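You operate a simulated robot arm through the tools that you are given. There is no shell and no other tool.

You run a simulated two-armed robot. Do the job below in one go: nothing can be reset, and whatever is moved stays where it is left.

Task
Lay a ply on the green-coated tile, wet it out and roll the air out.
Fine: the black-tabbed tile in the jig, glass mat ply, resin from the green cup, red brush and ribbed roller back in their stands. Set down upright: red brush, blue ribbed roller.

The check looks at the end state, three seconds after you hand in, the way a careful person would. Anything else that was tipped, shoved, dropped, spilled or broken makes it a failure.

Robot
Two 6-joint arms with two-finger parallel grippers on one trunk that stands fixed in place. Base frame: the origin is at the foot of the trunk, x ahead of it, y to its left, z up; the work surface is at about z = 0.74. Lengths are in m, angles in rad, forces in N, time in s.
The left shoulder is at [0.28, 0.185, 1.08], the right one opposite. With the tool pointing down near the work surface each hand reaches from about 0.52 to 0.92 m from the base axis, measured 20 degrees to its own side. Payload 1.57 kg a hand.
The tool frame of a hand sits at the grasp point between the pads (the TCP): z along the fingers, y along the line on which they close. The tips reach 0.03 m beyond it. Largest opening 0.08 m; finger width 0.017, thickness 0.012; the body of the gripper, 0.04 by 0.082 m, starts 0.08 m behind the TCP.
Orientation is told as [roll, pitch, yaw] about the base's x, y, z axes, in that order, counted from this pose: with the fingers straight down and closing along the base's y, the tool's x points along the base's -x, its y along +y and its z along -z.

Tools
- The arms move only by the tool play_rows. It takes "left_deltas", "right_deltas" or both (then of equal length, played together; a hand with none holds still); each is a list that holds one entry, the list of rows, each a list of 7 numbers: the shift along the tool's x, y, z in cm, then the turn, a rotation vector about the tool's x, y, z in rad, then the closure in counts, from 0 (fully open) to 255 (shut). In form: [[[tx, ty, tz, wx, wy, wz, hand], ...]]. A call has 1 to 20 rows; each row shifts and turns the commanded pose from where the row before left it, along the tool's axes as they then stand. Rows are played at 5 a second. More than 0.05 m and 0.15 rad between two rows, or a gripper value outside its range, and nothing of the call is played. A pose out of reach is approached as far as the arm can. The call stops where the force on the tool passes 40 N (or 10 N more than at its start, if that is more) or the arm is blocked; 0.2 s more then pass. The fingers move at their own pace (about 0.153 m/s each) and stop on an object; they squeeze with about 33 N. The grip force told is the motor's: it shows also when the fingers shut on nothing. Time passes only in rows, and 0.2 s behind the last, so rows that do not move let the fingers close. It gives the time, the measured TCP pose, the force on the tool (base axes), the opening and the grip force at its end, in the units of the frame above (readings bear some noise), with the torque about the TCP (base axes, N m) and any sound that the robot's microphone picked up, and new pictures: "views" is both (left out), scene, wrist or none (wrist: the cameras of the hands that moved).
- Cameras (640 x 400 px; columns grow to the right, rows downward): "scene" is now at [0.2429, -0.0181, 1.532]; the picture's right is [-0.23, -0.97, 0.00], its down [-0.62, 0.15, -0.77] and it looks along [0.75, -0.18, -0.64] (base axes); focal length 252 px, centre (320, 200). "left" rides on the left gripper at [0.072, 0.007, -0.122] in its tool frame; the picture's right is [-0.09, 1.00, 0.00], its down [-0.84, -0.08, -0.54] and it looks along [-0.54, -0.05, 0.84] (tool axes); focal length 238 px, centre (320, 200). "right" rides on the right gripper at [0.072, -0.007, -0.122] in its tool frame; the picture's right is [0.09, 1.00, 0.00], its down [-0.84, 0.08, -0.54] and it looks along [-0.54, 0.05, 0.84] (tool axes); focal length 238 px, centre (320, 200). There is no depth. A picture from a camera that has moved, and an enlarged one, comes with that camera's place and axes in the base frame and with its lens.
- lift_body(by): slides the trunk up (or, below 0, down) by that many m; the arms and the scene camera ride with it, the base frame stays. It gives what a move gives, with no picture.
- aim_head(pan, tilt): turns the head with the scene camera to pan (to the left, within 1.501 rad either way) and tilt (down, from -0.506 to 1.204), counted from straight ahead of the robot. It gives what a move gives, and a new picture of the scene camera.
- zoom(camera, box): a new picture of the part [left, top, right, bottom] of that camera's present view, enlarged. It takes no simulated time.
- sign_off(): hands the job in; it is judged then, once.

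Nothing tells you positions but the pictures and the camera data. Unless the task says otherwise, let go and move clear before handing in.

The tools are called after "Call:" by a JSON object that holds its "name" and its "arguments". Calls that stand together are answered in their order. play_rows: Moves the arms, as the interface text tells. Its arguments: {"type":"object","properties":{"left_deltas":{"type":"array","items":{"type":"array","items":{"type":"array","items":{"type":"number"}}}},"right_deltas":{"type":"array","items":{"type":"array","items":{"type":"array","items":{"type":"number"}}}},"views":{"type":"string","enum":["both","scene","wrist","none"]}},"required":[]} The other tools are called the same way: lift_body (by) moves the trunk up or down; aim_head (pan, tilt) turns the head that bears the scene camera; zoom (camera, box) takes an enlarged picture of a part of a camera's view; sign_off () hands the job in.

At the start:

```text
time_s: 0.0
left_tcp_pos: [0.5986, 0.1152, 1.2712]
left_tcp_rot: [0.0, 0.0, -0.001]
left_force: [-0.1, 1.3, 0.0]
left_moment: [0.01, 0.01, 0.03]
left_finger_gap: 0.08
left_grip_force: 0.0
right_tcp_pos: [0.4471, -0.4132, 1.2646]
right_tcp_rot: [-0.001, -0.001, -0.001]
right_force: [-0.9, 0.3, 0.2]
right_moment: [0.0, -0.04, -0.02]
right_finger_gap: 0.0799
right_grip_force: 0.0
trunk travel left (down, up): [-0.775, 0.215]
head pan, tilt (commanded): [-0.23, 0.696]
```

scene: 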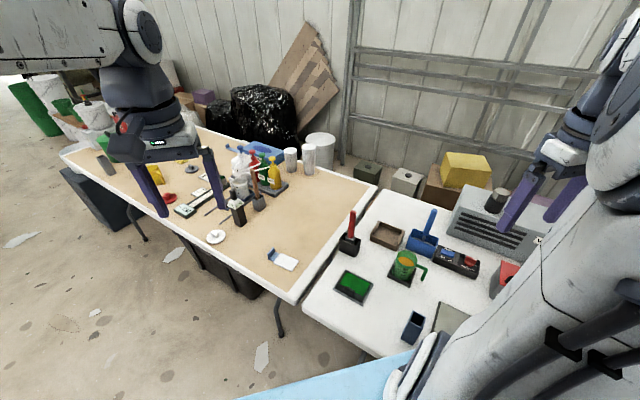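
right: 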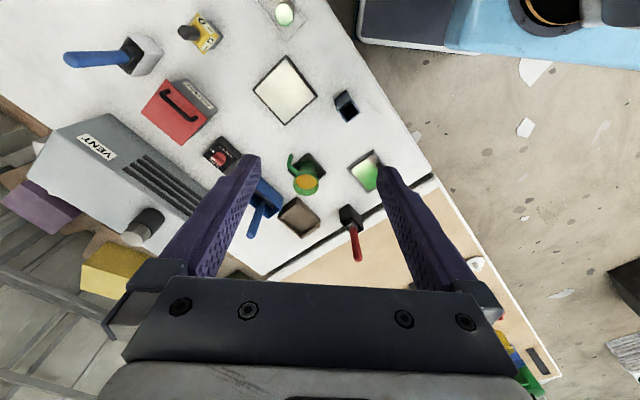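
left: 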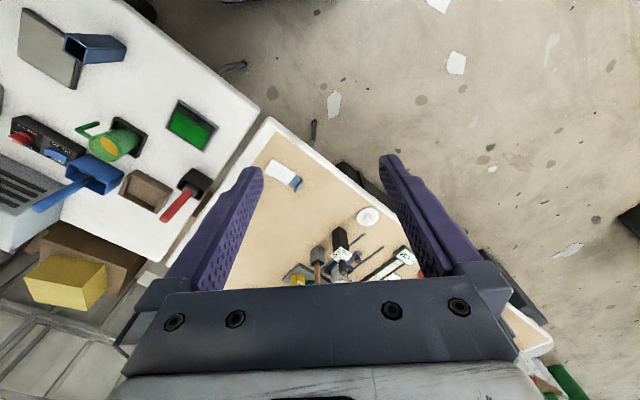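

I see two tables: a tan one to the left with clutter and a white one to the right, holding a green tile, a green cup, a red brush in a stand, a blue roller in a stand, a brown tray, a control box and a vent. I'll look closer before moving anything.

Call:
{"name": "aim_head", "arguments": {"pan": -0.6, "tilt": 0.8}}

Call:
{"name": "zoom", "arguments": {"camera": "right", "box": [130, 50, 450, 250]}}

Call:
{"name": "zoom", "arguments": {"camera": "left", "box": [0, 0, 320, 200]}}

```text
time_s: 0.8
left_tcp_pos: [0.5984, 0.116, 1.2721]
left_tcp_rot: [0.001, -0.001, -0.002]
left_force: [-0.3, -1.3, 0.1]
left_moment: [-0.02, -0.02, 0.04]
left_finger_gap: 0.08
left_grip_force: 0.1
right_tcp_pos: [0.4498, -0.4119, 1.2624]
right_tcp_rot: [-0.001, 0.001, 0.0]
right_force: [-0.2, -1.0, -1.0]
right_moment: [-0.04, -0.02, -0.01]
right_finger_gap: 0.0801
right_grip_force: 0.0
trunk travel left (down, up): [-0.775, 0.215]
head pan, tilt (commanded): [-0.6, 0.799]
camera scene: at [0.2267, -0.0441, 1.5235], right [-0.56, -0.83, 0.0], down [-0.59, 0.4, -0.7], along [0.58, -0.39, -0.72], focal length 252 px, centre (320, 200)
```

scene: 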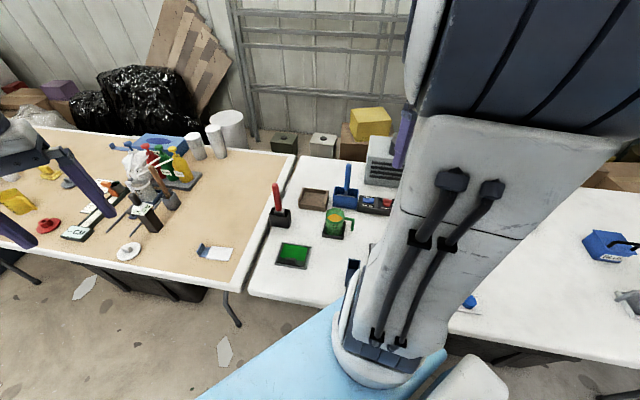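

```text
2.00 times, centred on (290, 150) of right
camera zoom: at [0.3753, -0.4193, 1.3853], right [-0.09, 1.0, 0.0], down [0.84, 0.08, 0.54], along [0.54, 0.05, -0.84], focal length 477 px, centre (380, 300)
```

zoom: 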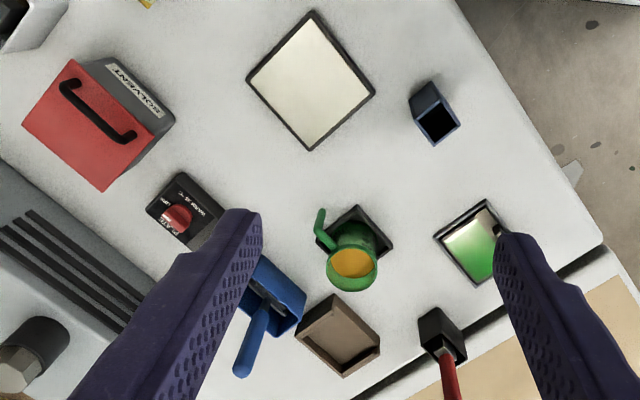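

```text
2.00 times, centred on (160, 100) of left
camera zoom: at [0.5271, 0.1215, 1.3929], right [0.09, 1.0, 0.0], down [0.84, -0.08, 0.54], along [0.54, -0.05, -0.84], focal length 477 px, centre (640, 400)
```

zoom: 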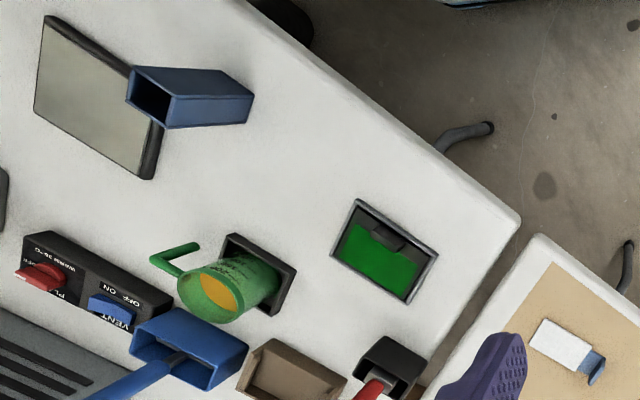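

I need a closer look at the labels, the tile jig, and the white thing with the blue tab on the tan table.

Call:
{"name": "zoom", "arguments": {"camera": "scene", "box": [250, 150, 410, 290]}}

Call:
{"name": "zoom", "arguments": {"camera": "scene", "box": [0, 120, 260, 290]}}

Call:
{"name": "zoom", "arguments": {"camera": "left", "box": [0, 80, 220, 220]}}

Call:
{"name": "zoom", "arguments": {"camera": "right", "box": [40, 0, 240, 140]}}

Call:
{"name": "zoom", "arguments": {"camera": "left", "box": [240, 140, 440, 290]}}

```text
2.86 times, centred on (330, 220) of scene
camera zoom: at [0.2267, -0.0441, 1.5235], right [-0.56, -0.83, 0.0], down [-0.59, 0.4, -0.7], along [0.58, -0.39, -0.72], focal length 720 px, centre (291, 143)
```

zoom: 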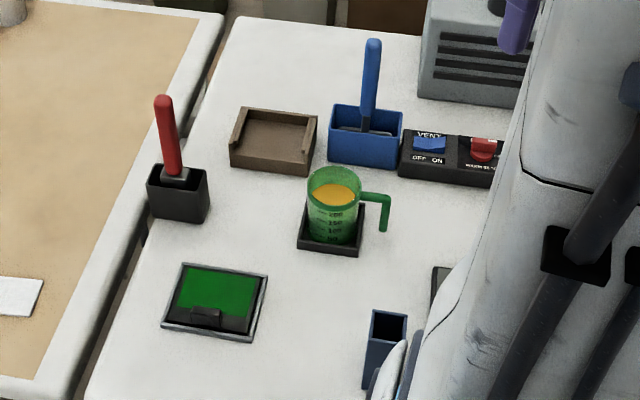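

```text
2.35 times, centred on (130, 205) of scene
camera zoom: at [0.2267, -0.0441, 1.5235], right [-0.56, -0.83, 0.0], down [-0.59, 0.4, -0.7], along [0.58, -0.39, -0.72], focal length 593 px, centre (767, 188)
```

zoom: 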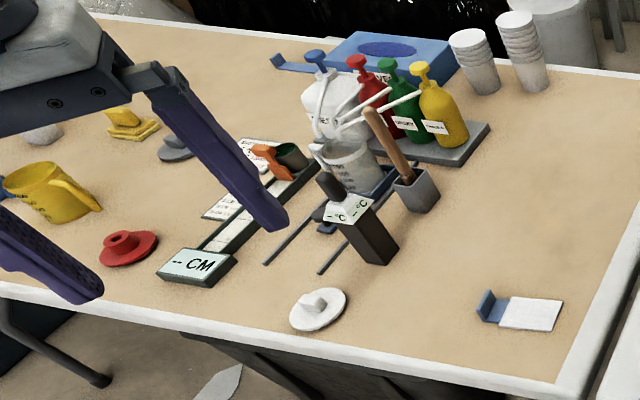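

```text
2.86 times, centred on (110, 150) of left
camera zoom: at [0.5271, 0.1215, 1.3929], right [0.09, 1.0, 0.0], down [0.84, -0.08, 0.54], along [0.54, -0.05, -0.84], focal length 681 px, centre (920, 343)
```

zoom: 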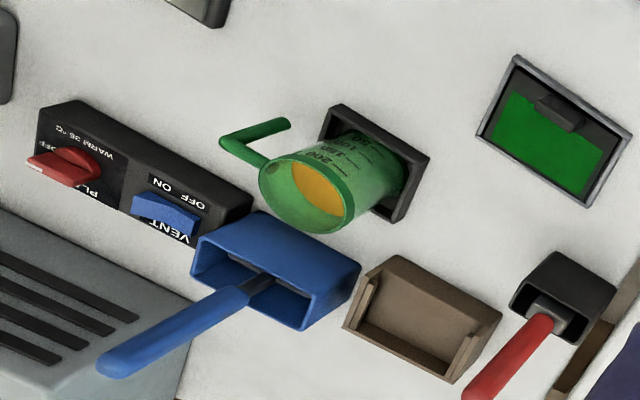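

```text
2.86 times, centred on (140, 70) of right
camera zoom: at [0.3753, -0.4193, 1.3853], right [-0.09, 1.0, 0.0], down [0.84, 0.08, 0.54], along [0.54, 0.05, -0.84], focal length 681 px, centre (834, 571)
```

zoom: 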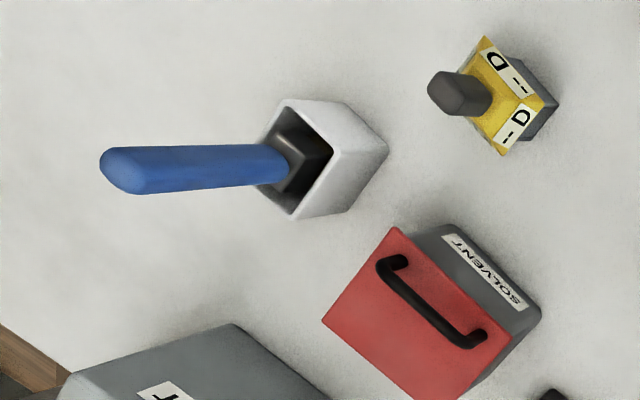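

```text
2.67 times, centred on (340, 215) of left
camera zoom: at [0.5271, 0.1215, 1.3929], right [0.09, 1.0, 0.0], down [0.84, -0.08, 0.54], along [0.54, -0.05, -0.84], focal length 636 px, centre (267, 160)
```

zoom: 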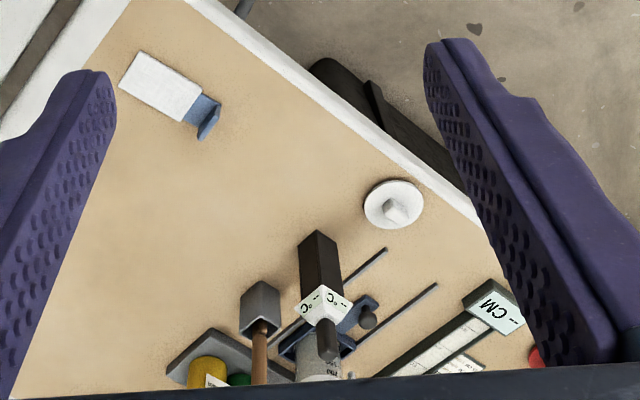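

The white table also carries another roller in a white stand, a yellow dial thing and a solvent can. I'll move the right hand outward to see the right side of the table.

Call:
{"name": "play_rows", "arguments": {"right_deltas": [[[0, -4, 0, 0, 0, 0, 0], [0, -4, 0, 0, 0, 0, 0], [0, -4, 0, 0, 0, 0, 0], [0, -4, 0, 0, 0, 0, 0], [0, -4, 0, 0, 0, 0, 0], [0, -4, 0, 0, 0, 0, 0]]], "views": "both"}}

```text
time_s: 2.2
left_tcp_pos: [0.5987, 0.1154, 1.2709]
left_tcp_rot: [0.0, 0.002, -0.001]
left_force: [0.3, 0.6, 0.0]
left_moment: [-0.01, -0.01, -0.01]
left_finger_gap: 0.08
left_grip_force: 0.1
right_tcp_pos: [0.4498, -0.6537, 1.2617]
right_tcp_rot: [-0.001, 0.0, -0.001]
right_force: [0.6, 0.8, -0.2]
right_moment: [0.0, 0.02, 0.01]
right_finger_gap: 0.0799
right_grip_force: 0.1
trunk travel left (down, up): [-0.775, 0.215]
head pan, tilt (commanded): [-0.6, 0.799]
camera scene: at [0.2267, -0.0441, 1.5235], right [-0.56, -0.83, 0.0], down [-0.59, 0.4, -0.7], along [0.58, -0.39, -0.72], focal length 252 px, centre (320, 200)
camera right: at [0.3767, -0.6601, 1.3838], right [-0.09, 1.0, 0.0], down [0.84, 0.08, 0.54], along [0.54, 0.05, -0.84], focal length 238 px, centre (320, 200)
```

scene: 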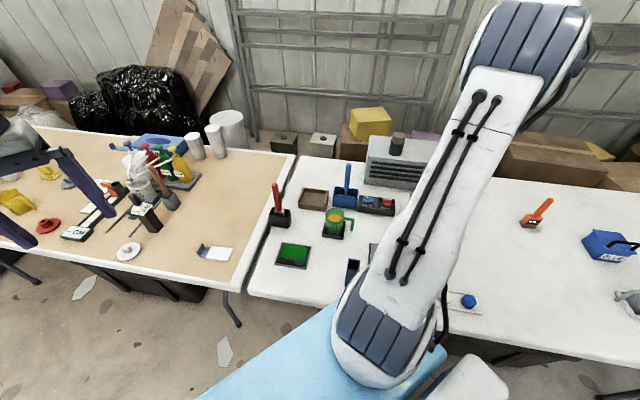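
right: 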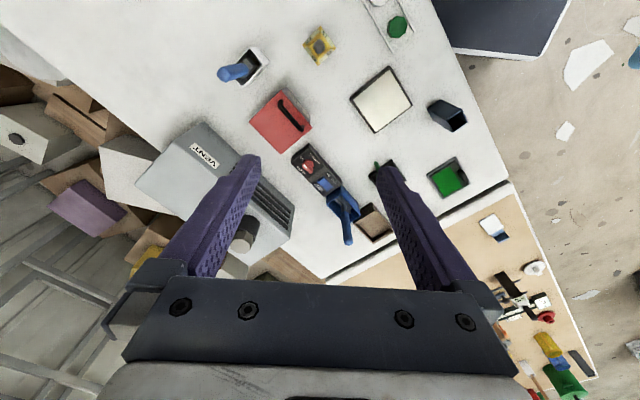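

The right side of the table has an orange tool, a blue box and other clutter. I'll turn the head further right and zoom in on the wrist view to look for the glass mat ply.

Call:
{"name": "zoom", "arguments": {"camera": "right", "box": [200, 0, 520, 260]}}

Call:
{"name": "zoom", "arguments": {"camera": "right", "box": [340, 60, 480, 200]}}

Call:
{"name": "aim_head", "arguments": {"pan": -1.1, "tilt": 0.8}}

```text
1.54 times, centred on (360, 130) of right
camera zoom: at [0.3767, -0.6601, 1.3838], right [-0.09, 1.0, 0.0], down [0.84, 0.08, 0.54], along [0.54, 0.05, -0.84], focal length 367 px, centre (258, 308)
```

zoom: 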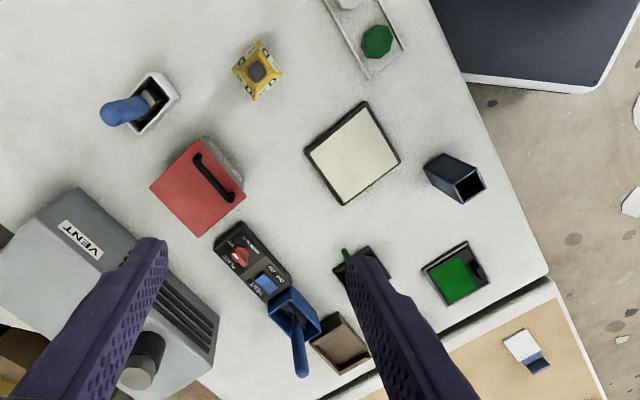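

```text
2.86 times, centred on (410, 130) of right
camera zoom: at [0.3767, -0.6601, 1.3838], right [-0.09, 1.0, 0.0], down [0.84, 0.08, 0.54], along [0.54, 0.05, -0.84], focal length 681 px, centre (63, 400)
```

zoom: 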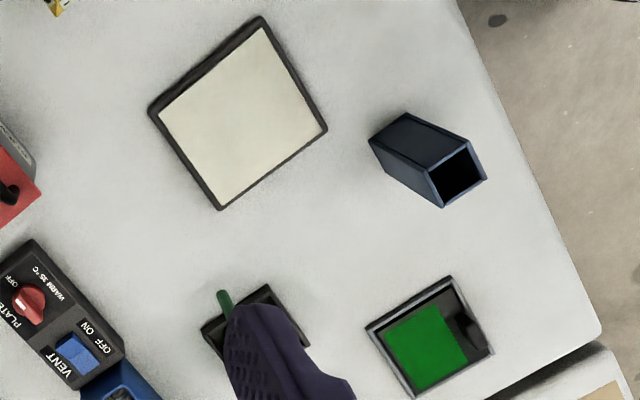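

```text
time_s: 3.2
left_tcp_pos: [0.5986, 0.115, 1.2703]
left_tcp_rot: [0.0, -0.001, -0.002]
left_force: [-0.3, -0.1, -1.4]
left_moment: [0.0, 0.01, 0.05]
left_finger_gap: 0.0802
left_grip_force: 0.1
right_tcp_pos: [0.4496, -0.6522, 1.2625]
right_tcp_rot: [0.0, 0.0, -0.001]
right_force: [0.8, 0.4, 0.3]
right_moment: [0.03, -0.04, 0.01]
right_finger_gap: 0.08
right_grip_force: 0.1
trunk travel left (down, up): [-0.775, 0.215]
head pan, tilt (commanded): [-1.1, 0.799]
camera scene: at [0.1968, -0.0705, 1.5235], right [-0.89, -0.45, 0.0], down [-0.33, 0.64, -0.7], along [0.32, -0.62, -0.72], focal length 252 px, centre (320, 200)
```

scene: 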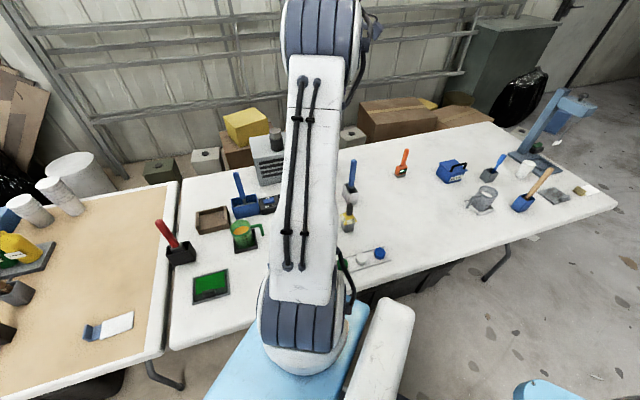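

I'll zoom in on the candidates for the ply: the white sheet with the blue tab, the brown tray and the things at the far right.

Call:
{"name": "zoom", "arguments": {"camera": "scene", "box": [60, 290, 160, 360]}}

Call:
{"name": "zoom", "arguments": {"camera": "scene", "box": [150, 160, 290, 310]}}

Call:
{"name": "zoom", "arguments": {"camera": "scene", "box": [330, 130, 620, 280]}}

Call:
{"name": "zoom", "arguments": {"camera": "right", "box": [460, 200, 600, 400]}}

```text
5.71 times, centred on (110, 325) of scene
camera zoom: at [0.1968, -0.0705, 1.5235], right [-0.89, -0.45, 0.0], down [-0.33, 0.64, -0.7], along [0.32, -0.62, -0.72], focal length 1441 px, centre (1520, -514)
```

zoom: 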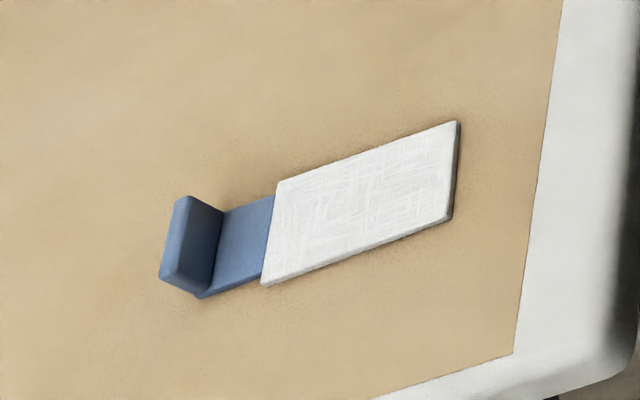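

```text
2.67 times, centred on (220, 235) of scene
camera zoom: at [0.1968, -0.0705, 1.5235], right [-0.89, -0.45, 0.0], down [-0.33, 0.64, -0.7], along [0.32, -0.62, -0.72], focal length 672 px, centre (587, 107)
```

zoom: 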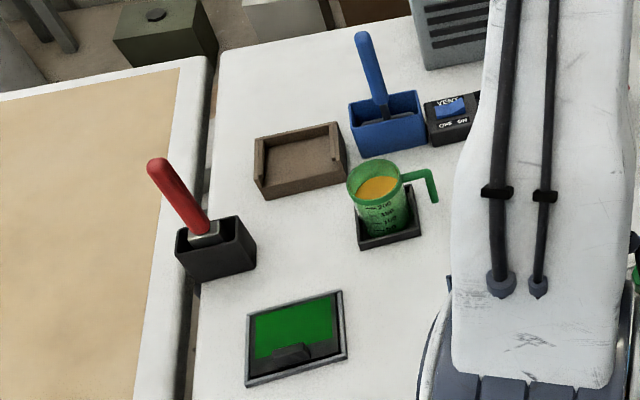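

```text
2.21 times, centred on (475, 205) of scene
camera zoom: at [0.1968, -0.0705, 1.5235], right [-0.89, -0.45, 0.0], down [-0.33, 0.64, -0.7], along [0.32, -0.62, -0.72], focal length 556 px, centre (-22, 189)
```

zoom: 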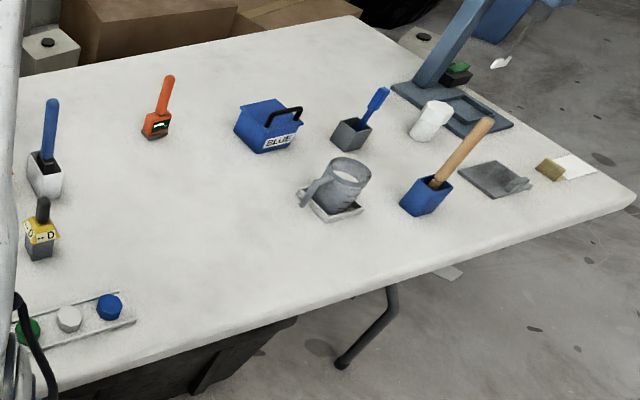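

```text
2.00 times, centred on (530, 300) of right
camera zoom: at [0.3769, -0.6595, 1.384], right [-0.09, 1.0, 0.0], down [0.84, 0.08, 0.54], along [0.54, 0.05, -0.84], focal length 477 px, centre (-100, 0)
```

zoom: 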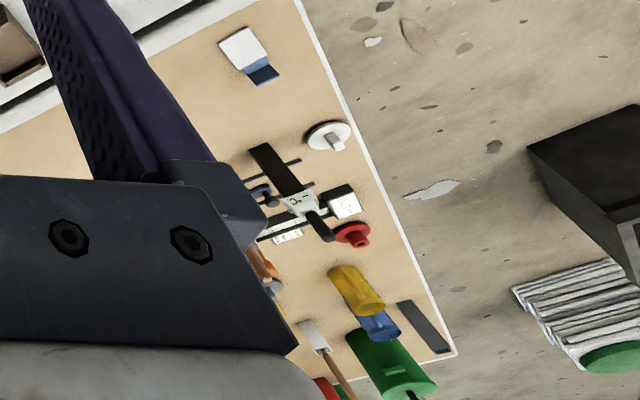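

The blue-tabbed white sheet has a random strand texture like chopped glass mat. I'll compare it with the sheet at the far right and check the tools in their stands.

Call:
{"name": "zoom", "arguments": {"camera": "scene", "box": [500, 160, 620, 230]}}

Call:
{"name": "zoom", "arguments": {"camera": "scene", "box": [150, 160, 290, 260]}}

Call:
{"name": "zoom", "arguments": {"camera": "scene", "box": [180, 255, 250, 310]}}

Call:
{"name": "zoom", "arguments": {"camera": "right", "box": [280, 130, 400, 260]}}

```text
5.33 times, centred on (560, 195) of scene
camera zoom: at [0.1968, -0.0705, 1.5235], right [-0.89, -0.45, 0.0], down [-0.33, 0.64, -0.7], along [0.32, -0.62, -0.72], focal length 1345 px, centre (-960, 227)
```

zoom: 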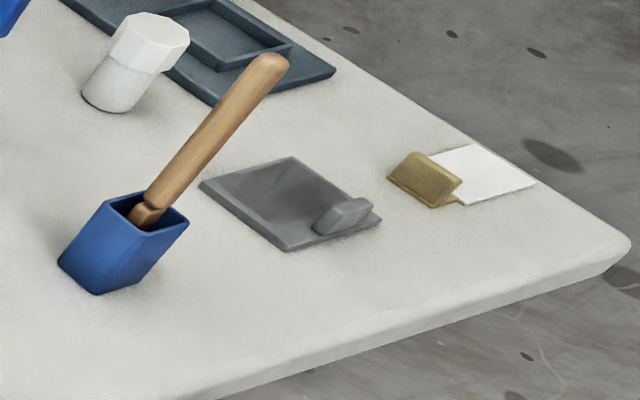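

```text
4.00 times, centred on (220, 210) of scene
camera zoom: at [0.1968, -0.0705, 1.5235], right [-0.89, -0.45, 0.0], down [-0.33, 0.64, -0.7], along [0.32, -0.62, -0.72], focal length 1008 px, centre (720, 160)
```

zoom: 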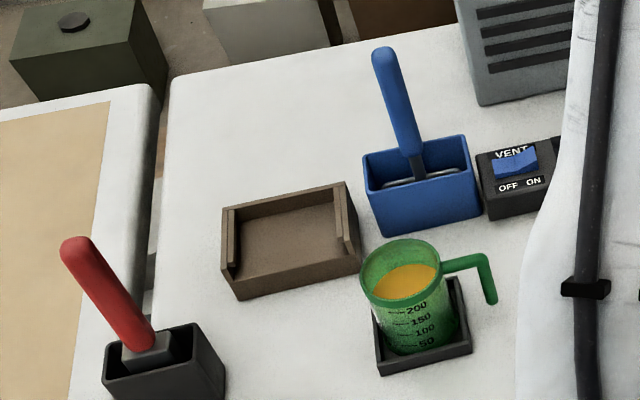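

```text
7.27 times, centred on (215, 282) of scene
camera zoom: at [0.1968, -0.0705, 1.5235], right [-0.89, -0.45, 0.0], down [-0.33, 0.64, -0.7], along [0.32, -0.62, -0.72], focal length 1834 px, centre (1084, -400)
```

zoom: 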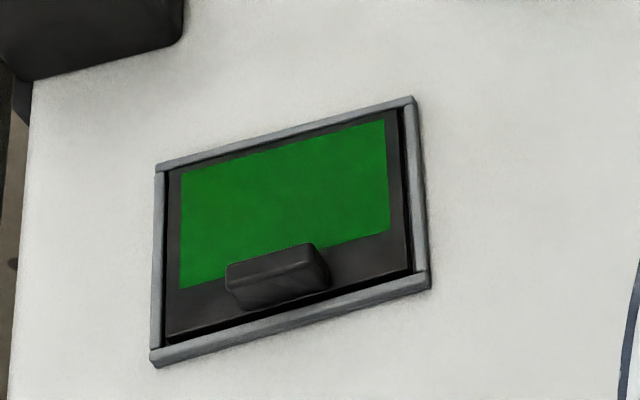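

```text
3.08 times, centred on (340, 195) of right
camera zoom: at [0.3769, -0.6595, 1.384], right [-0.09, 1.0, 0.0], down [0.84, 0.08, 0.54], along [0.54, 0.05, -0.84], focal length 733 px, centre (258, 215)
```

zoom: 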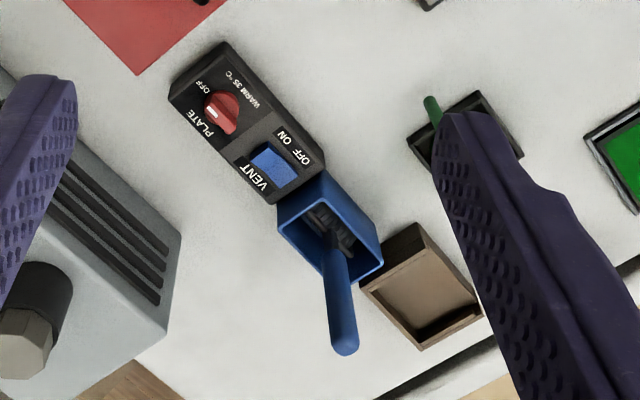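

I take the blue-tabbed sheet at about (0.835, -0.03) to be the glass mat ply, and the green-coated tile in its jig is at about (0.68, -0.24), rotated by roughly 45°. The brush stand is near (0.84, -0.27), the cup near (0.70, -0.43) and the roller stand near (0.78, -0.55). I'll move the left hand over the ply for a better look.

Call:
{"name": "play_rows", "arguments": {"left_deltas": [[[-2.6, -1.3, 3.0, 0, 0, 0, 0], [-2.6, -1.3, 3.0, 0, 0, 0, 0], [-2.6, -1.3, 3.0, 0, 0, 0, 0], [-2.6, -1.3, 3.0, 0, 0, 0, 0], [-2.6, -1.3, 3.0, 0, 0, 0, 0], [-2.6, -1.3, 3.0, 0, 0, 0, 0], [-2.6, -1.3, 3.0, 0, 0, 0, 0], [-2.6, -1.3, 3.0, 0, 0, 0, 0], [0, 0, 0, 0, 0, 0.14, 0], [0, 0, 0, 0, 0, 0.14, 0], [0, 0, 0, 0, 0, 0.14, 0], [0, 0, 0, 0, 0, 0.14, 0], [0, 0, 0, 0, 0, 0.14, 0]]], "views": "both"}}

Call:
{"name": "aim_head", "arguments": {"pan": -0.3, "tilt": 0.85}}

```text
time_s: 6.0
left_tcp_pos: [0.8063, 0.0117, 1.0324]
left_tcp_rot: [0.0, 0.0, -0.703]
left_force: [-1.5, 0.5, 0.2]
left_moment: [-0.02, 0.0, 0.02]
left_finger_gap: 0.0801
left_grip_force: 0.1
right_tcp_pos: [0.4484, -0.6525, 1.2622]
right_tcp_rot: [0.0, -0.001, -0.001]
right_force: [0.0, -0.1, -0.3]
right_moment: [-0.03, 0.01, 0.0]
right_finger_gap: 0.0801
right_grip_force: 0.1
trunk travel left (down, up): [-0.775, 0.215]
head pan, tilt (commanded): [-1.1, 0.799]
camera scene: at [0.1968, -0.0706, 1.5235], right [-0.89, -0.45, 0.0], down [-0.33, 0.64, -0.7], along [0.32, -0.62, -0.72], focal length 252 px, centre (320, 200)
camera left: at [0.757, 0.062, 1.1536], right [0.71, 0.7, 0.0], down [0.59, -0.6, 0.54], along [0.38, -0.39, -0.84], focal length 238 px, centre (320, 200)
```

scene: 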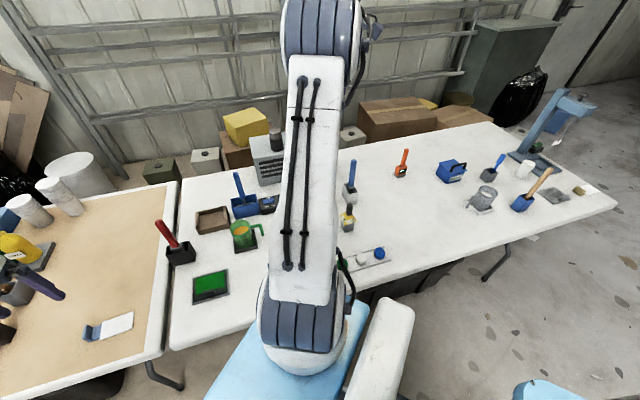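
left: 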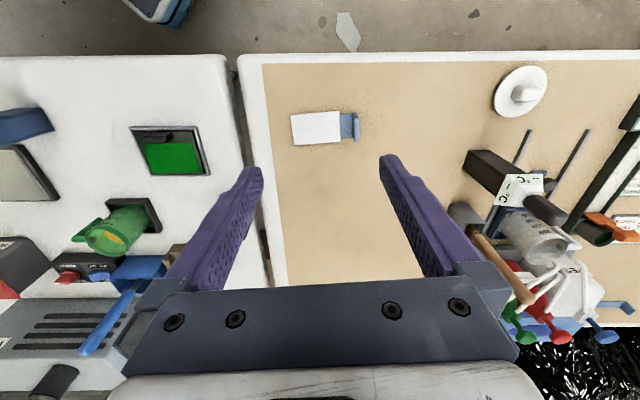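

```text
time_s: 7.1
left_tcp_pos: [0.8064, 0.0119, 1.0327]
left_tcp_rot: [-0.001, -0.001, -0.7]
left_force: [1.0, 0.0, 0.1]
left_moment: [-0.03, -0.01, -0.01]
left_finger_gap: 0.08
left_grip_force: 0.0
right_tcp_pos: [0.4501, -0.6532, 1.2633]
right_tcp_rot: [0.0, 0.0, 0.001]
right_force: [-0.2, 0.2, -0.3]
right_moment: [0.0, 0.01, -0.04]
right_finger_gap: 0.0799
right_grip_force: 0.0
trunk travel left (down, up): [-0.775, 0.215]
head pan, tilt (commanded): [-0.3, 0.85]
camera scene: at [0.2348, -0.0219, 1.5195], right [-0.3, -0.96, 0.0], down [-0.72, 0.22, -0.66], along [0.63, -0.2, -0.75], focal length 252 px, centre (320, 200)
```

scene: 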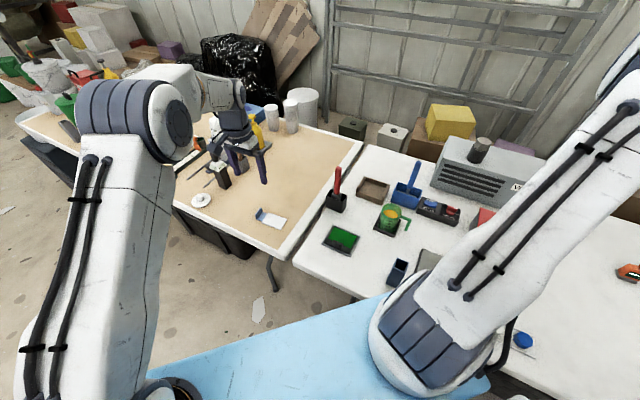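

Call:
{"name": "zoom", "arguments": {"camera": "left", "box": [270, 90, 380, 165]}}

Call:
{"name": "zoom", "arguments": {"camera": "left", "box": [110, 110, 230, 190]}}

Call:
{"name": "zoom", "arguments": {"camera": "scene", "box": [240, 160, 440, 290]}}

```text
5.33 times, centred on (325, 128) of left
camera zoom: at [0.7568, 0.0618, 1.1536], right [0.71, 0.7, 0.0], down [0.59, -0.6, 0.54], along [0.38, -0.39, -0.84], focal length 1271 px, centre (293, 587)
```

zoom: 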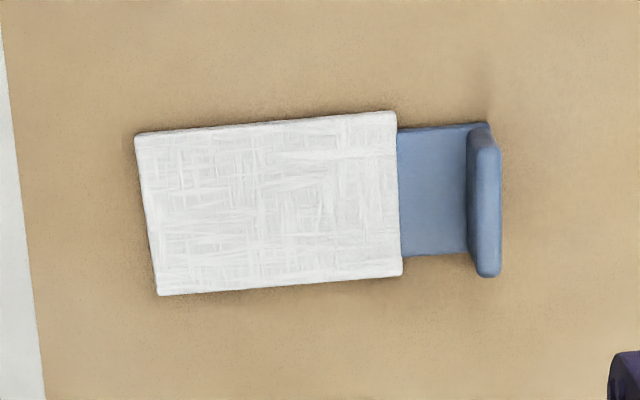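

```text
5.00 times, centred on (170, 150) of left
camera zoom: at [0.7568, 0.0618, 1.1536], right [0.71, 0.7, 0.0], down [0.59, -0.6, 0.54], along [0.38, -0.39, -0.84], focal length 1192 px, centre (1070, 450)
```

zoom: 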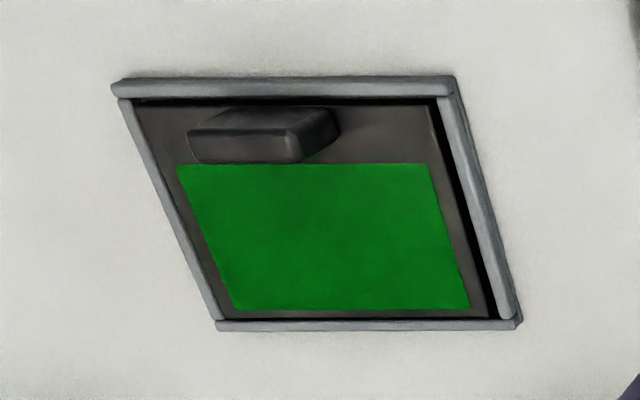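

```text
3.08 times, centred on (340, 225) of scene
camera zoom: at [0.2348, -0.0219, 1.5195], right [-0.3, -0.96, 0.0], down [-0.72, 0.22, -0.66], along [0.63, -0.2, -0.75], focal length 776 px, centre (258, 123)
```

zoom: 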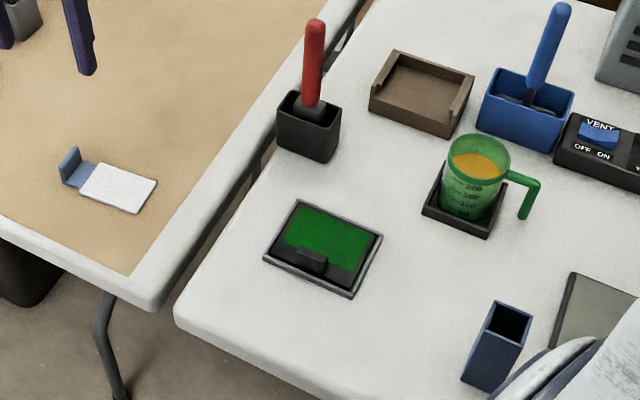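

The ply centre measures (0.835, -0.026) with its long axis at 49°. Its tab lip is near (0.878, 0.023). The tile's green area is centred at (0.685, -0.247) with its long axis at 45°, and is slightly larger than the ply. I'll bring the left hand above the lip with the fingers partly closed.

Call:
{"name": "play_rows", "arguments": {"left_deltas": [[[-0.95, 1.1, 3.6, 0, 0, 0.009, 150], [-0.95, 1.1, 3.6, 0, 0, 0, 150], [-0.95, 1.1, 3.6, 0, 0, 0, 150], [-0.95, 1.1, 3.6, 0, 0, 0, 150], [-0.95, 1.1, 3.6, 0, 0, 0, 150], [0, 0, 0, 0, 0, 0, 150]]], "views": "both"}}

Call:
{"name": "zoom", "arguments": {"camera": "left", "box": [220, 100, 420, 225]}}

```text
time_s: 8.5
left_tcp_pos: [0.8724, 0.021, 0.8492]
left_tcp_rot: [-0.001, 0.001, -0.707]
left_force: [0.8, -0.9, -0.1]
left_moment: [-0.02, -0.03, -0.03]
left_finger_gap: 0.0331
left_grip_force: 0.0
left hand out of reach, approached as far as the arm can: row 5
right_tcp_pos: [0.4511, -0.6526, 1.2631]
right_tcp_rot: [0.0, 0.001, 0.0]
right_force: [-0.2, -0.6, -0.7]
right_moment: [0.0, 0.03, 0.02]
right_finger_gap: 0.0801
right_grip_force: 0.0
trunk travel left (down, up): [-0.775, 0.215]
head pan, tilt (commanded): [-0.3, 0.85]
camera scene: at [0.2351, -0.0218, 1.5194], right [-0.3, -0.96, 0.0], down [-0.72, 0.22, -0.66], along [0.63, -0.19, -0.75], focal length 252 px, centre (320, 200)
camera left: at [0.8236, 0.074, 0.9715], right [0.72, 0.7, 0.0], down [0.59, -0.6, 0.54], along [0.38, -0.39, -0.84], focal length 238 px, centre (320, 200)
```

scene: 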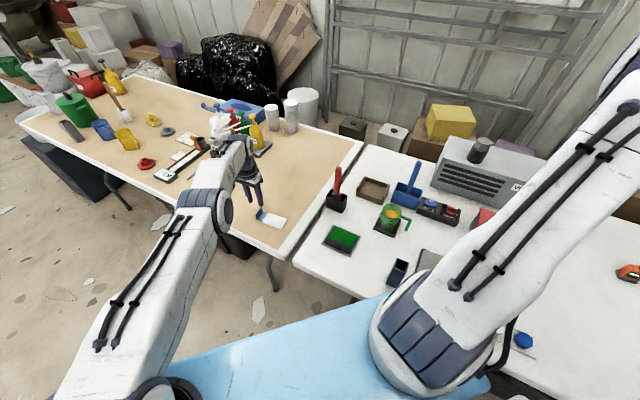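
left: 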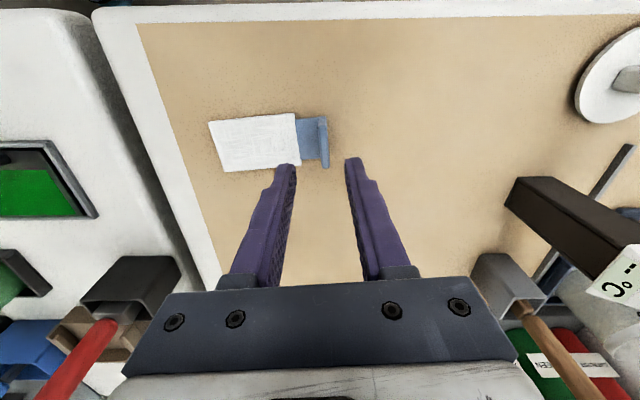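

```text
3.20 times, centred on (320, 162) of left
camera zoom: at [0.8236, 0.074, 0.9715], right [0.72, 0.7, 0.0], down [0.59, -0.6, 0.54], along [0.38, -0.39, -0.84], focal length 763 px, centre (320, 320)
```

zoom: 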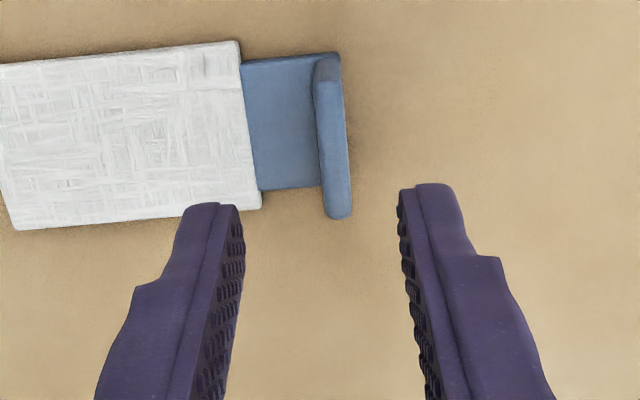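

The straight-down pose is just out of reach here, so I'll tilt the hand about its closing axis so that the wrist comes back toward the shoulder while the fingers still straddle the lip.

Call:
{"name": "play_rows", "arguments": {"left_deltas": [[[0.3, 0, 0, 0, -0.11, 0, 150], [0.3, 0, 0, 0, -0.11, 0, 150], [0, 0, 0, 0, -0.11, 0, 150], [0, 0, 0, 0, 0, 0, 150]]], "views": "wrist"}}

```text
time_s: 9.5
left_tcp_pos: [0.8689, 0.0274, 0.8505]
left_tcp_rot: [0.0, -0.332, -0.709]
left_force: [-0.4, -0.3, -0.3]
left_moment: [-0.02, 0.06, 0.02]
left_finger_gap: 0.0329
left_grip_force: 0.0
right_tcp_pos: [0.4496, -0.6523, 1.2618]
right_tcp_rot: [0.0, 0.0, 0.0]
right_force: [-0.6, -0.1, -0.2]
right_moment: [-0.01, 0.06, 0.03]
right_finger_gap: 0.08
right_grip_force: 0.1
trunk travel left (down, up): [-0.775, 0.215]
head pan, tilt (commanded): [-0.3, 0.85]
camera left: at [0.792, 0.1018, 0.9427], right [0.71, 0.7, 0.03], down [0.42, -0.46, 0.78], along [0.56, -0.55, -0.62], focal length 238 px, centre (320, 200)
```

left: 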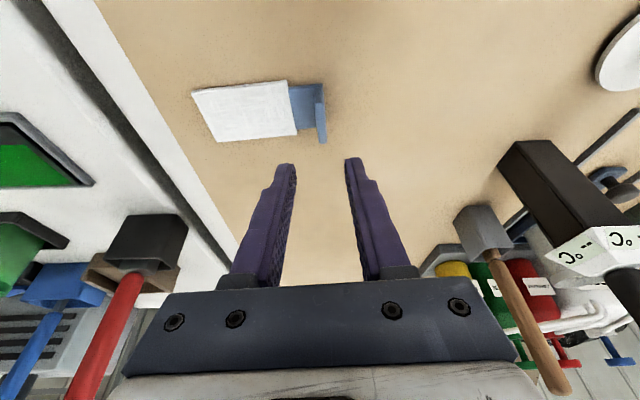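

The tilted pose is reachable. I'll go down in steps, checking the lip against the fingers.

Call:
{"name": "play_rows", "arguments": {"left_deltas": [[[0.5, 0.1, 1.6, 0, 0, 0, 150], [0.5, 0.1, 1.6, 0, 0, 0, 150], [0.5, 0.1, 1.6, 0, 0, 0, 150]]], "views": "wrist"}}

Call:
{"name": "zoom", "arguments": {"camera": "left", "box": [240, 80, 400, 200]}}

Call:
{"name": "zoom", "arguments": {"camera": "scene", "box": [200, 150, 320, 240]}}

```text
time_s: 10.3
left_tcp_pos: [0.872, 0.0299, 0.7999]
left_tcp_rot: [0.0, -0.33, -0.708]
left_force: [-0.3, 0.6, 0.3]
left_moment: [0.02, 0.01, 0.02]
left_finger_gap: 0.0331
left_grip_force: 0.1
right_tcp_pos: [0.4501, -0.6522, 1.2627]
right_tcp_rot: [0.001, 0.0, 0.001]
right_force: [0.2, 1.3, -0.6]
right_moment: [0.0, -0.01, -0.01]
right_finger_gap: 0.0799
right_grip_force: 0.0
trunk travel left (down, up): [-0.775, 0.215]
head pan, tilt (commanded): [-0.3, 0.85]
camera left: at [0.7955, 0.1039, 0.893], right [0.71, 0.7, 0.03], down [0.42, -0.46, 0.78], along [0.56, -0.55, -0.62], focal length 238 px, centre (320, 200)
```

left: 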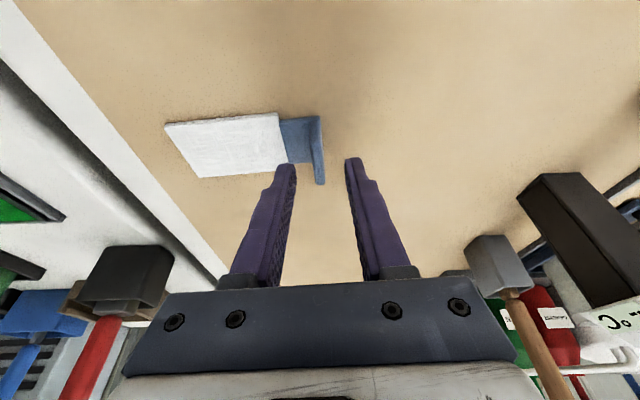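

```text
3.33 times, centred on (320, 140) of left
camera zoom: at [0.7955, 0.1039, 0.893], right [0.71, 0.7, 0.03], down [0.42, -0.46, 0.78], along [0.56, -0.55, -0.62], focal length 794 px, centre (320, 400)
```

zoom: 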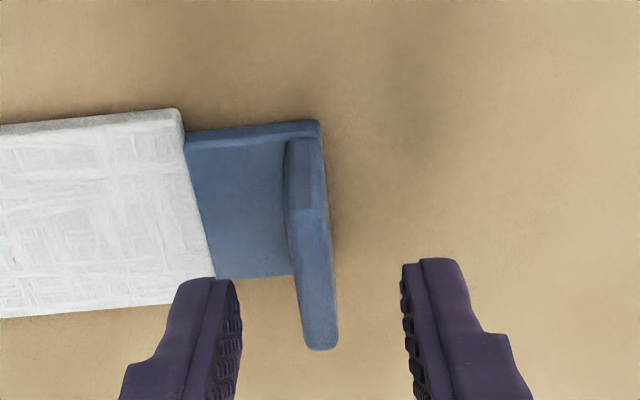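

```text
4.44 times, centred on (260, 195) of scene
camera zoom: at [0.2348, -0.0218, 1.5195], right [-0.3, -0.96, 0.0], down [-0.72, 0.22, -0.66], along [0.63, -0.2, -0.75], focal length 1121 px, centre (587, 222)
```

zoom: 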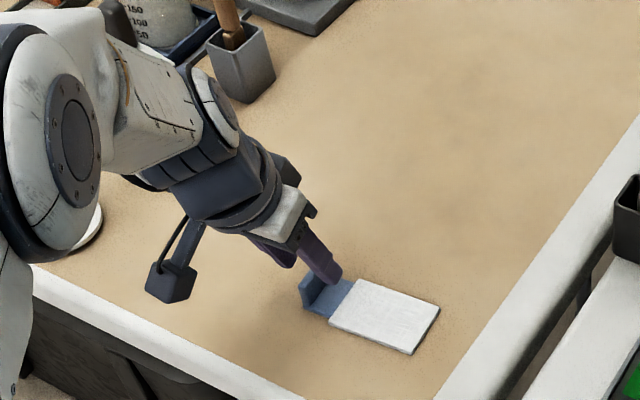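

The lip sits between the fingers, with the tips just at its top. I'll lower the last 2 cm and then close.

Call:
{"name": "play_rows", "arguments": {"left_deltas": [[[0.33, -0.05, 0.97, 0, 0, 0, 150], [0.33, -0.05, 0.97, 0, 0, 0, 150], [0, 0, 0, 0, 0, 0, 150]]], "views": "wrist"}}

Call:
{"name": "zoom", "arguments": {"camera": "left", "box": [240, 100, 400, 220]}}

```text
time_s: 11.1
left_tcp_pos: [0.8725, 0.03, 0.7797]
left_tcp_rot: [0.001, -0.331, -0.708]
left_force: [0.2, -0.3, 0.5]
left_moment: [0.03, 0.01, 0.0]
left_finger_gap: 0.0332
left_grip_force: 0.1
right_tcp_pos: [0.4509, -0.6527, 1.2632]
right_tcp_rot: [0.002, -0.001, 0.001]
right_force: [0.4, 0.0, -0.6]
right_moment: [-0.01, 0.02, 0.0]
right_finger_gap: 0.08
right_grip_force: 0.0
trunk travel left (down, up): [-0.775, 0.215]
head pan, tilt (commanded): [-0.3, 0.85]
camera left: at [0.7949, 0.1041, 0.8719], right [0.71, 0.7, 0.03], down [0.42, -0.46, 0.78], along [0.56, -0.55, -0.62], focal length 238 px, centre (320, 200)
```

left: 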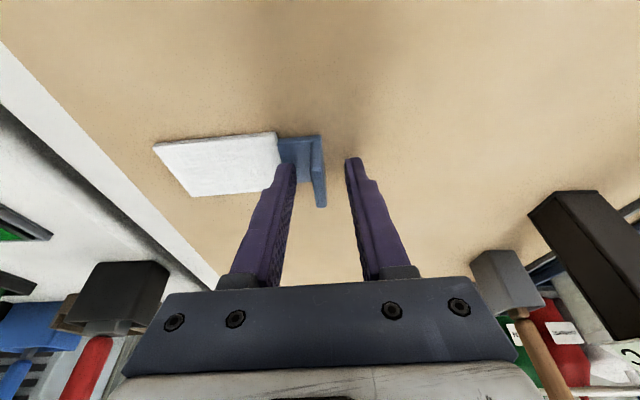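

```text
3.33 times, centred on (320, 160) of left
camera zoom: at [0.7949, 0.1041, 0.8719], right [0.71, 0.7, 0.03], down [0.42, -0.46, 0.78], along [0.56, -0.55, -0.62], focal length 794 px, centre (320, 333)
```

zoom: 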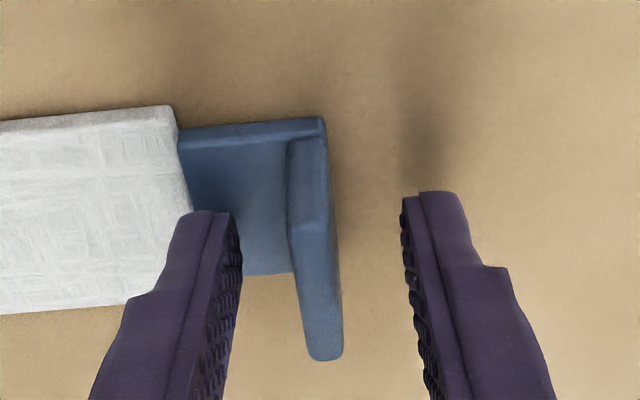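

No contact so far, and the fingertips straddle the lip. I'll close on it.

Call:
{"name": "play_rows", "arguments": {"left_deltas": [[[0, 0, 0, 0, 0, 0, 200], [0, 0, 0, 0, 0, 0, 255], [0, 0, 0, 0, 0, 0, 255], [0, 0, 0, 0, 0, 0, 255]]], "views": "wrist"}}

Call:
{"name": "zoom", "arguments": {"camera": "left", "box": [240, 100, 400, 220]}}

```text
time_s: 12.1
left_tcp_pos: [0.8716, 0.0289, 0.7795]
left_tcp_rot: [0.001, -0.33, -0.71]
left_force: [0.5, -1.0, 0.4]
left_moment: [0.0, 0.0, 0.0]
left_finger_gap: 0.0067
left_grip_force: 26.2
right_tcp_pos: [0.4502, -0.6519, 1.2633]
right_tcp_rot: [0.0, 0.002, 0.0]
right_force: [-0.7, 0.1, 0.1]
right_moment: [0.03, 0.02, -0.01]
right_finger_gap: 0.0801
right_grip_force: 0.2
trunk travel left (down, up): [-0.775, 0.215]
head pan, tilt (commanded): [-0.3, 0.85]
camera left: at [0.7948, 0.1041, 0.872], right [0.71, 0.7, 0.03], down [0.42, -0.46, 0.78], along [0.56, -0.55, -0.62], focal length 238 px, centre (320, 200)
```

left: 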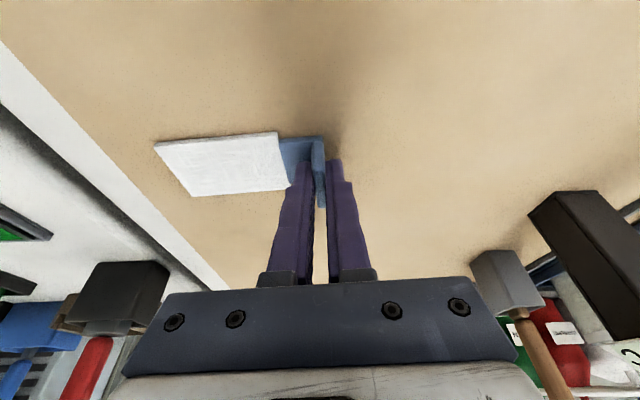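

```text
3.33 times, centred on (320, 160) of left
camera zoom: at [0.7948, 0.1041, 0.872], right [0.71, 0.7, 0.03], down [0.42, -0.46, 0.78], along [0.56, -0.55, -0.62], focal length 794 px, centre (320, 333)
```

zoom: 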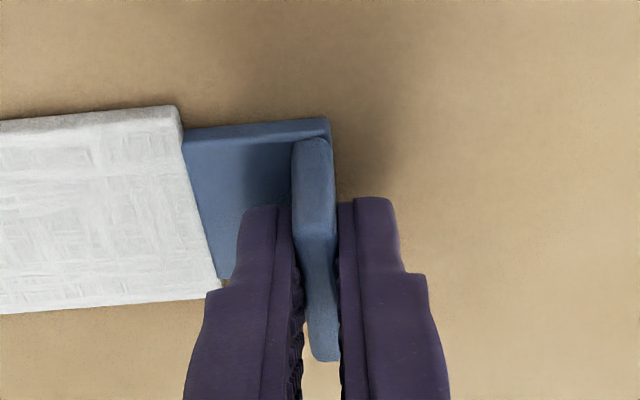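

The grip is firm on the lip (gap 6.7 mm). I'll lift the ply, carry it over the tile, and turn it by -4.3° to match the tile.

Call:
{"name": "play_rows", "arguments": {"left_deltas": [[[-0.65, 0, -1.9, 0, 0, 0, 255], [-1.3, 0, -3.78, 0, 0, 0, 255], [-1.3, 0, -3.78, 0, 0, 0, 255], [-0.65, 0, -1.9, 0, 0, 0, 255]]], "views": "both"}}

```text
time_s: 13.1
left_tcp_pos: [0.8706, 0.0268, 0.8976]
left_tcp_rot: [-0.001, -0.329, -0.708]
left_force: [0.4, -0.2, -0.2]
left_moment: [-0.01, -0.01, 0.03]
left_finger_gap: 0.0068
left_grip_force: 26.4
right_tcp_pos: [0.4495, -0.6533, 1.2635]
right_tcp_rot: [0.001, -0.001, 0.0]
right_force: [0.1, 0.3, -0.4]
right_moment: [-0.02, -0.01, 0.0]
right_finger_gap: 0.0801
right_grip_force: 0.1
trunk travel left (down, up): [-0.775, 0.215]
head pan, tilt (commanded): [-0.3, 0.85]
camera scene: at [0.2348, -0.0218, 1.5194], right [-0.3, -0.96, 0.0], down [-0.72, 0.22, -0.66], along [0.63, -0.2, -0.75], focal length 252 px, centre (320, 200)
camera left: at [0.7943, 0.1027, 0.9907], right [0.71, 0.7, 0.03], down [0.42, -0.46, 0.78], along [0.56, -0.55, -0.62], focal length 238 px, centre (320, 200)
```

scene: 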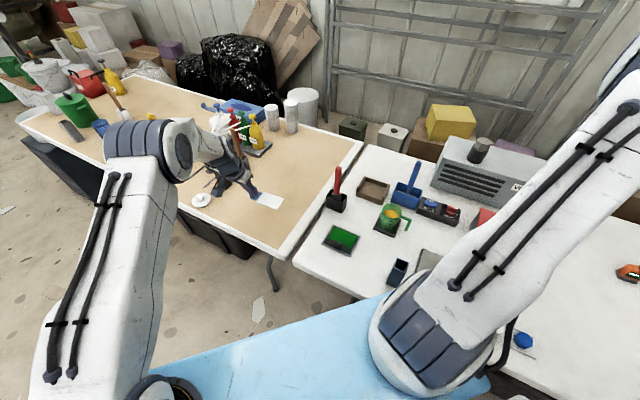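
left: 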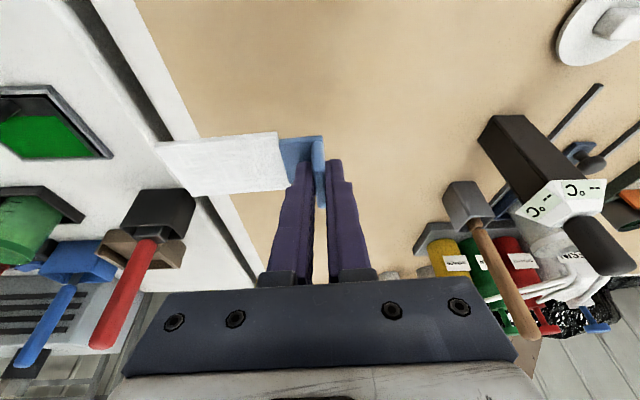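

The ply came up cleanly. I'll carry it over the tile now.

Call:
{"name": "play_rows", "arguments": {"left_deltas": [[[-0.46, -3.74, 0.16, 0, 0, 0, 255], [-0.46, -3.74, 0.16, 0, 0, 0, 255], [-0.46, -3.74, 0.16, 0, 0, 0, 255], [-0.46, -3.74, 0.16, 0, 0, 0, 255], [-0.46, -3.74, 0.16, 0, 0, 0, 255], [-0.46, -3.74, 0.16, 0, 0, 0, 255], [-0.46, -3.74, 0.16, 0, 0, 0, 255], [0, 0, 0, 0.0122, 0, 0.0353, 255], [0, 0, 0, 0.0122, 0, 0.0353, 255], [0, 0, 0, 0, 0, 0, 255]]], "views": "both"}}

Call:
{"name": "zoom", "arguments": {"camera": "scene", "box": [290, 170, 410, 270]}}

Call:
{"name": "zoom", "arguments": {"camera": "left", "box": [100, 60, 360, 240]}}

```text
time_s: 15.3
left_tcp_pos: [0.726, -0.1921, 0.9011]
left_tcp_rot: [-0.001, -0.33, -0.784]
left_force: [0.6, 0.0, -0.2]
left_moment: [0.03, -0.02, 0.02]
left_finger_gap: 0.0067
left_grip_force: 26.1
right_tcp_pos: [0.4491, -0.6535, 1.2619]
right_tcp_rot: [0.0, -0.001, -0.001]
right_force: [0.4, -0.5, -0.4]
right_moment: [0.01, -0.04, 0.01]
right_finger_gap: 0.0798
right_grip_force: 0.1
trunk travel left (down, up): [-0.775, 0.215]
head pan, tilt (commanded): [-0.3, 0.85]
camera scene: at [0.2348, -0.0218, 1.5195], right [-0.3, -0.96, 0.0], down [-0.72, 0.22, -0.66], along [0.63, -0.2, -0.75], focal length 252 px, centre (320, 200)
camera left: at [0.6566, -0.1114, 0.9929], right [0.76, 0.64, 0.03], down [0.38, -0.49, 0.78], along [0.52, -0.59, -0.62], focal length 238 px, centre (320, 200)
```

scene: 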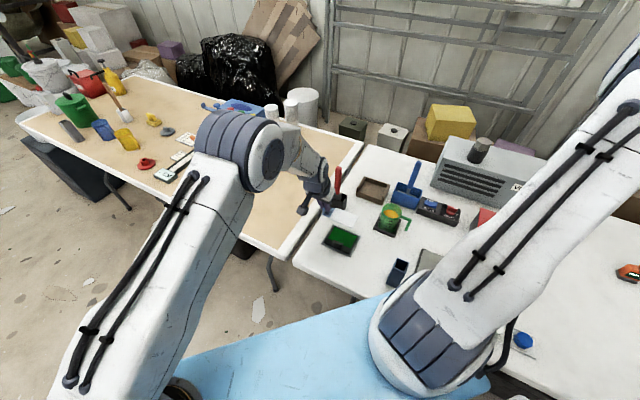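
left: 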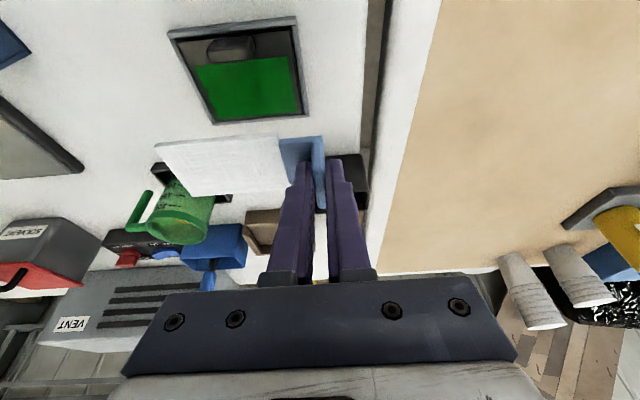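

```text
4.00 times, centred on (350, 220) of scene
camera zoom: at [0.2348, -0.0218, 1.5195], right [-0.3, -0.96, 0.0], down [-0.72, 0.22, -0.66], along [0.63, -0.2, -0.75], focal length 1008 px, centre (200, 120)
```

zoom: 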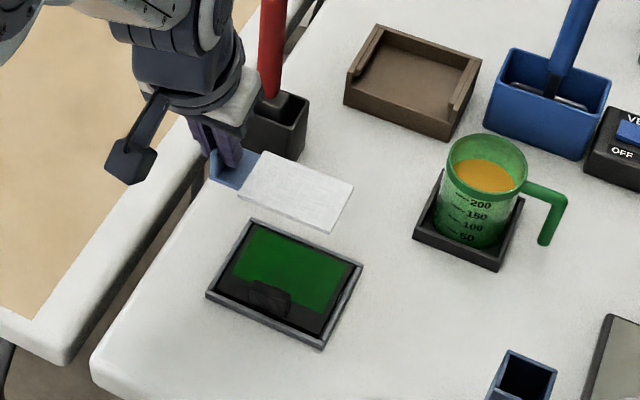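

```text
2.22 times, centred on (230, 150) of left
camera zoom: at [0.6566, -0.1114, 0.9929], right [0.76, 0.64, 0.03], down [0.38, -0.49, 0.78], along [0.52, -0.59, -0.62], focal length 530 px, centre (520, 311)
```

zoom: 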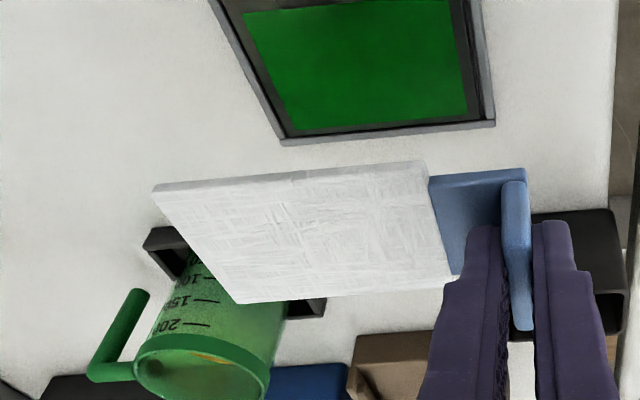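

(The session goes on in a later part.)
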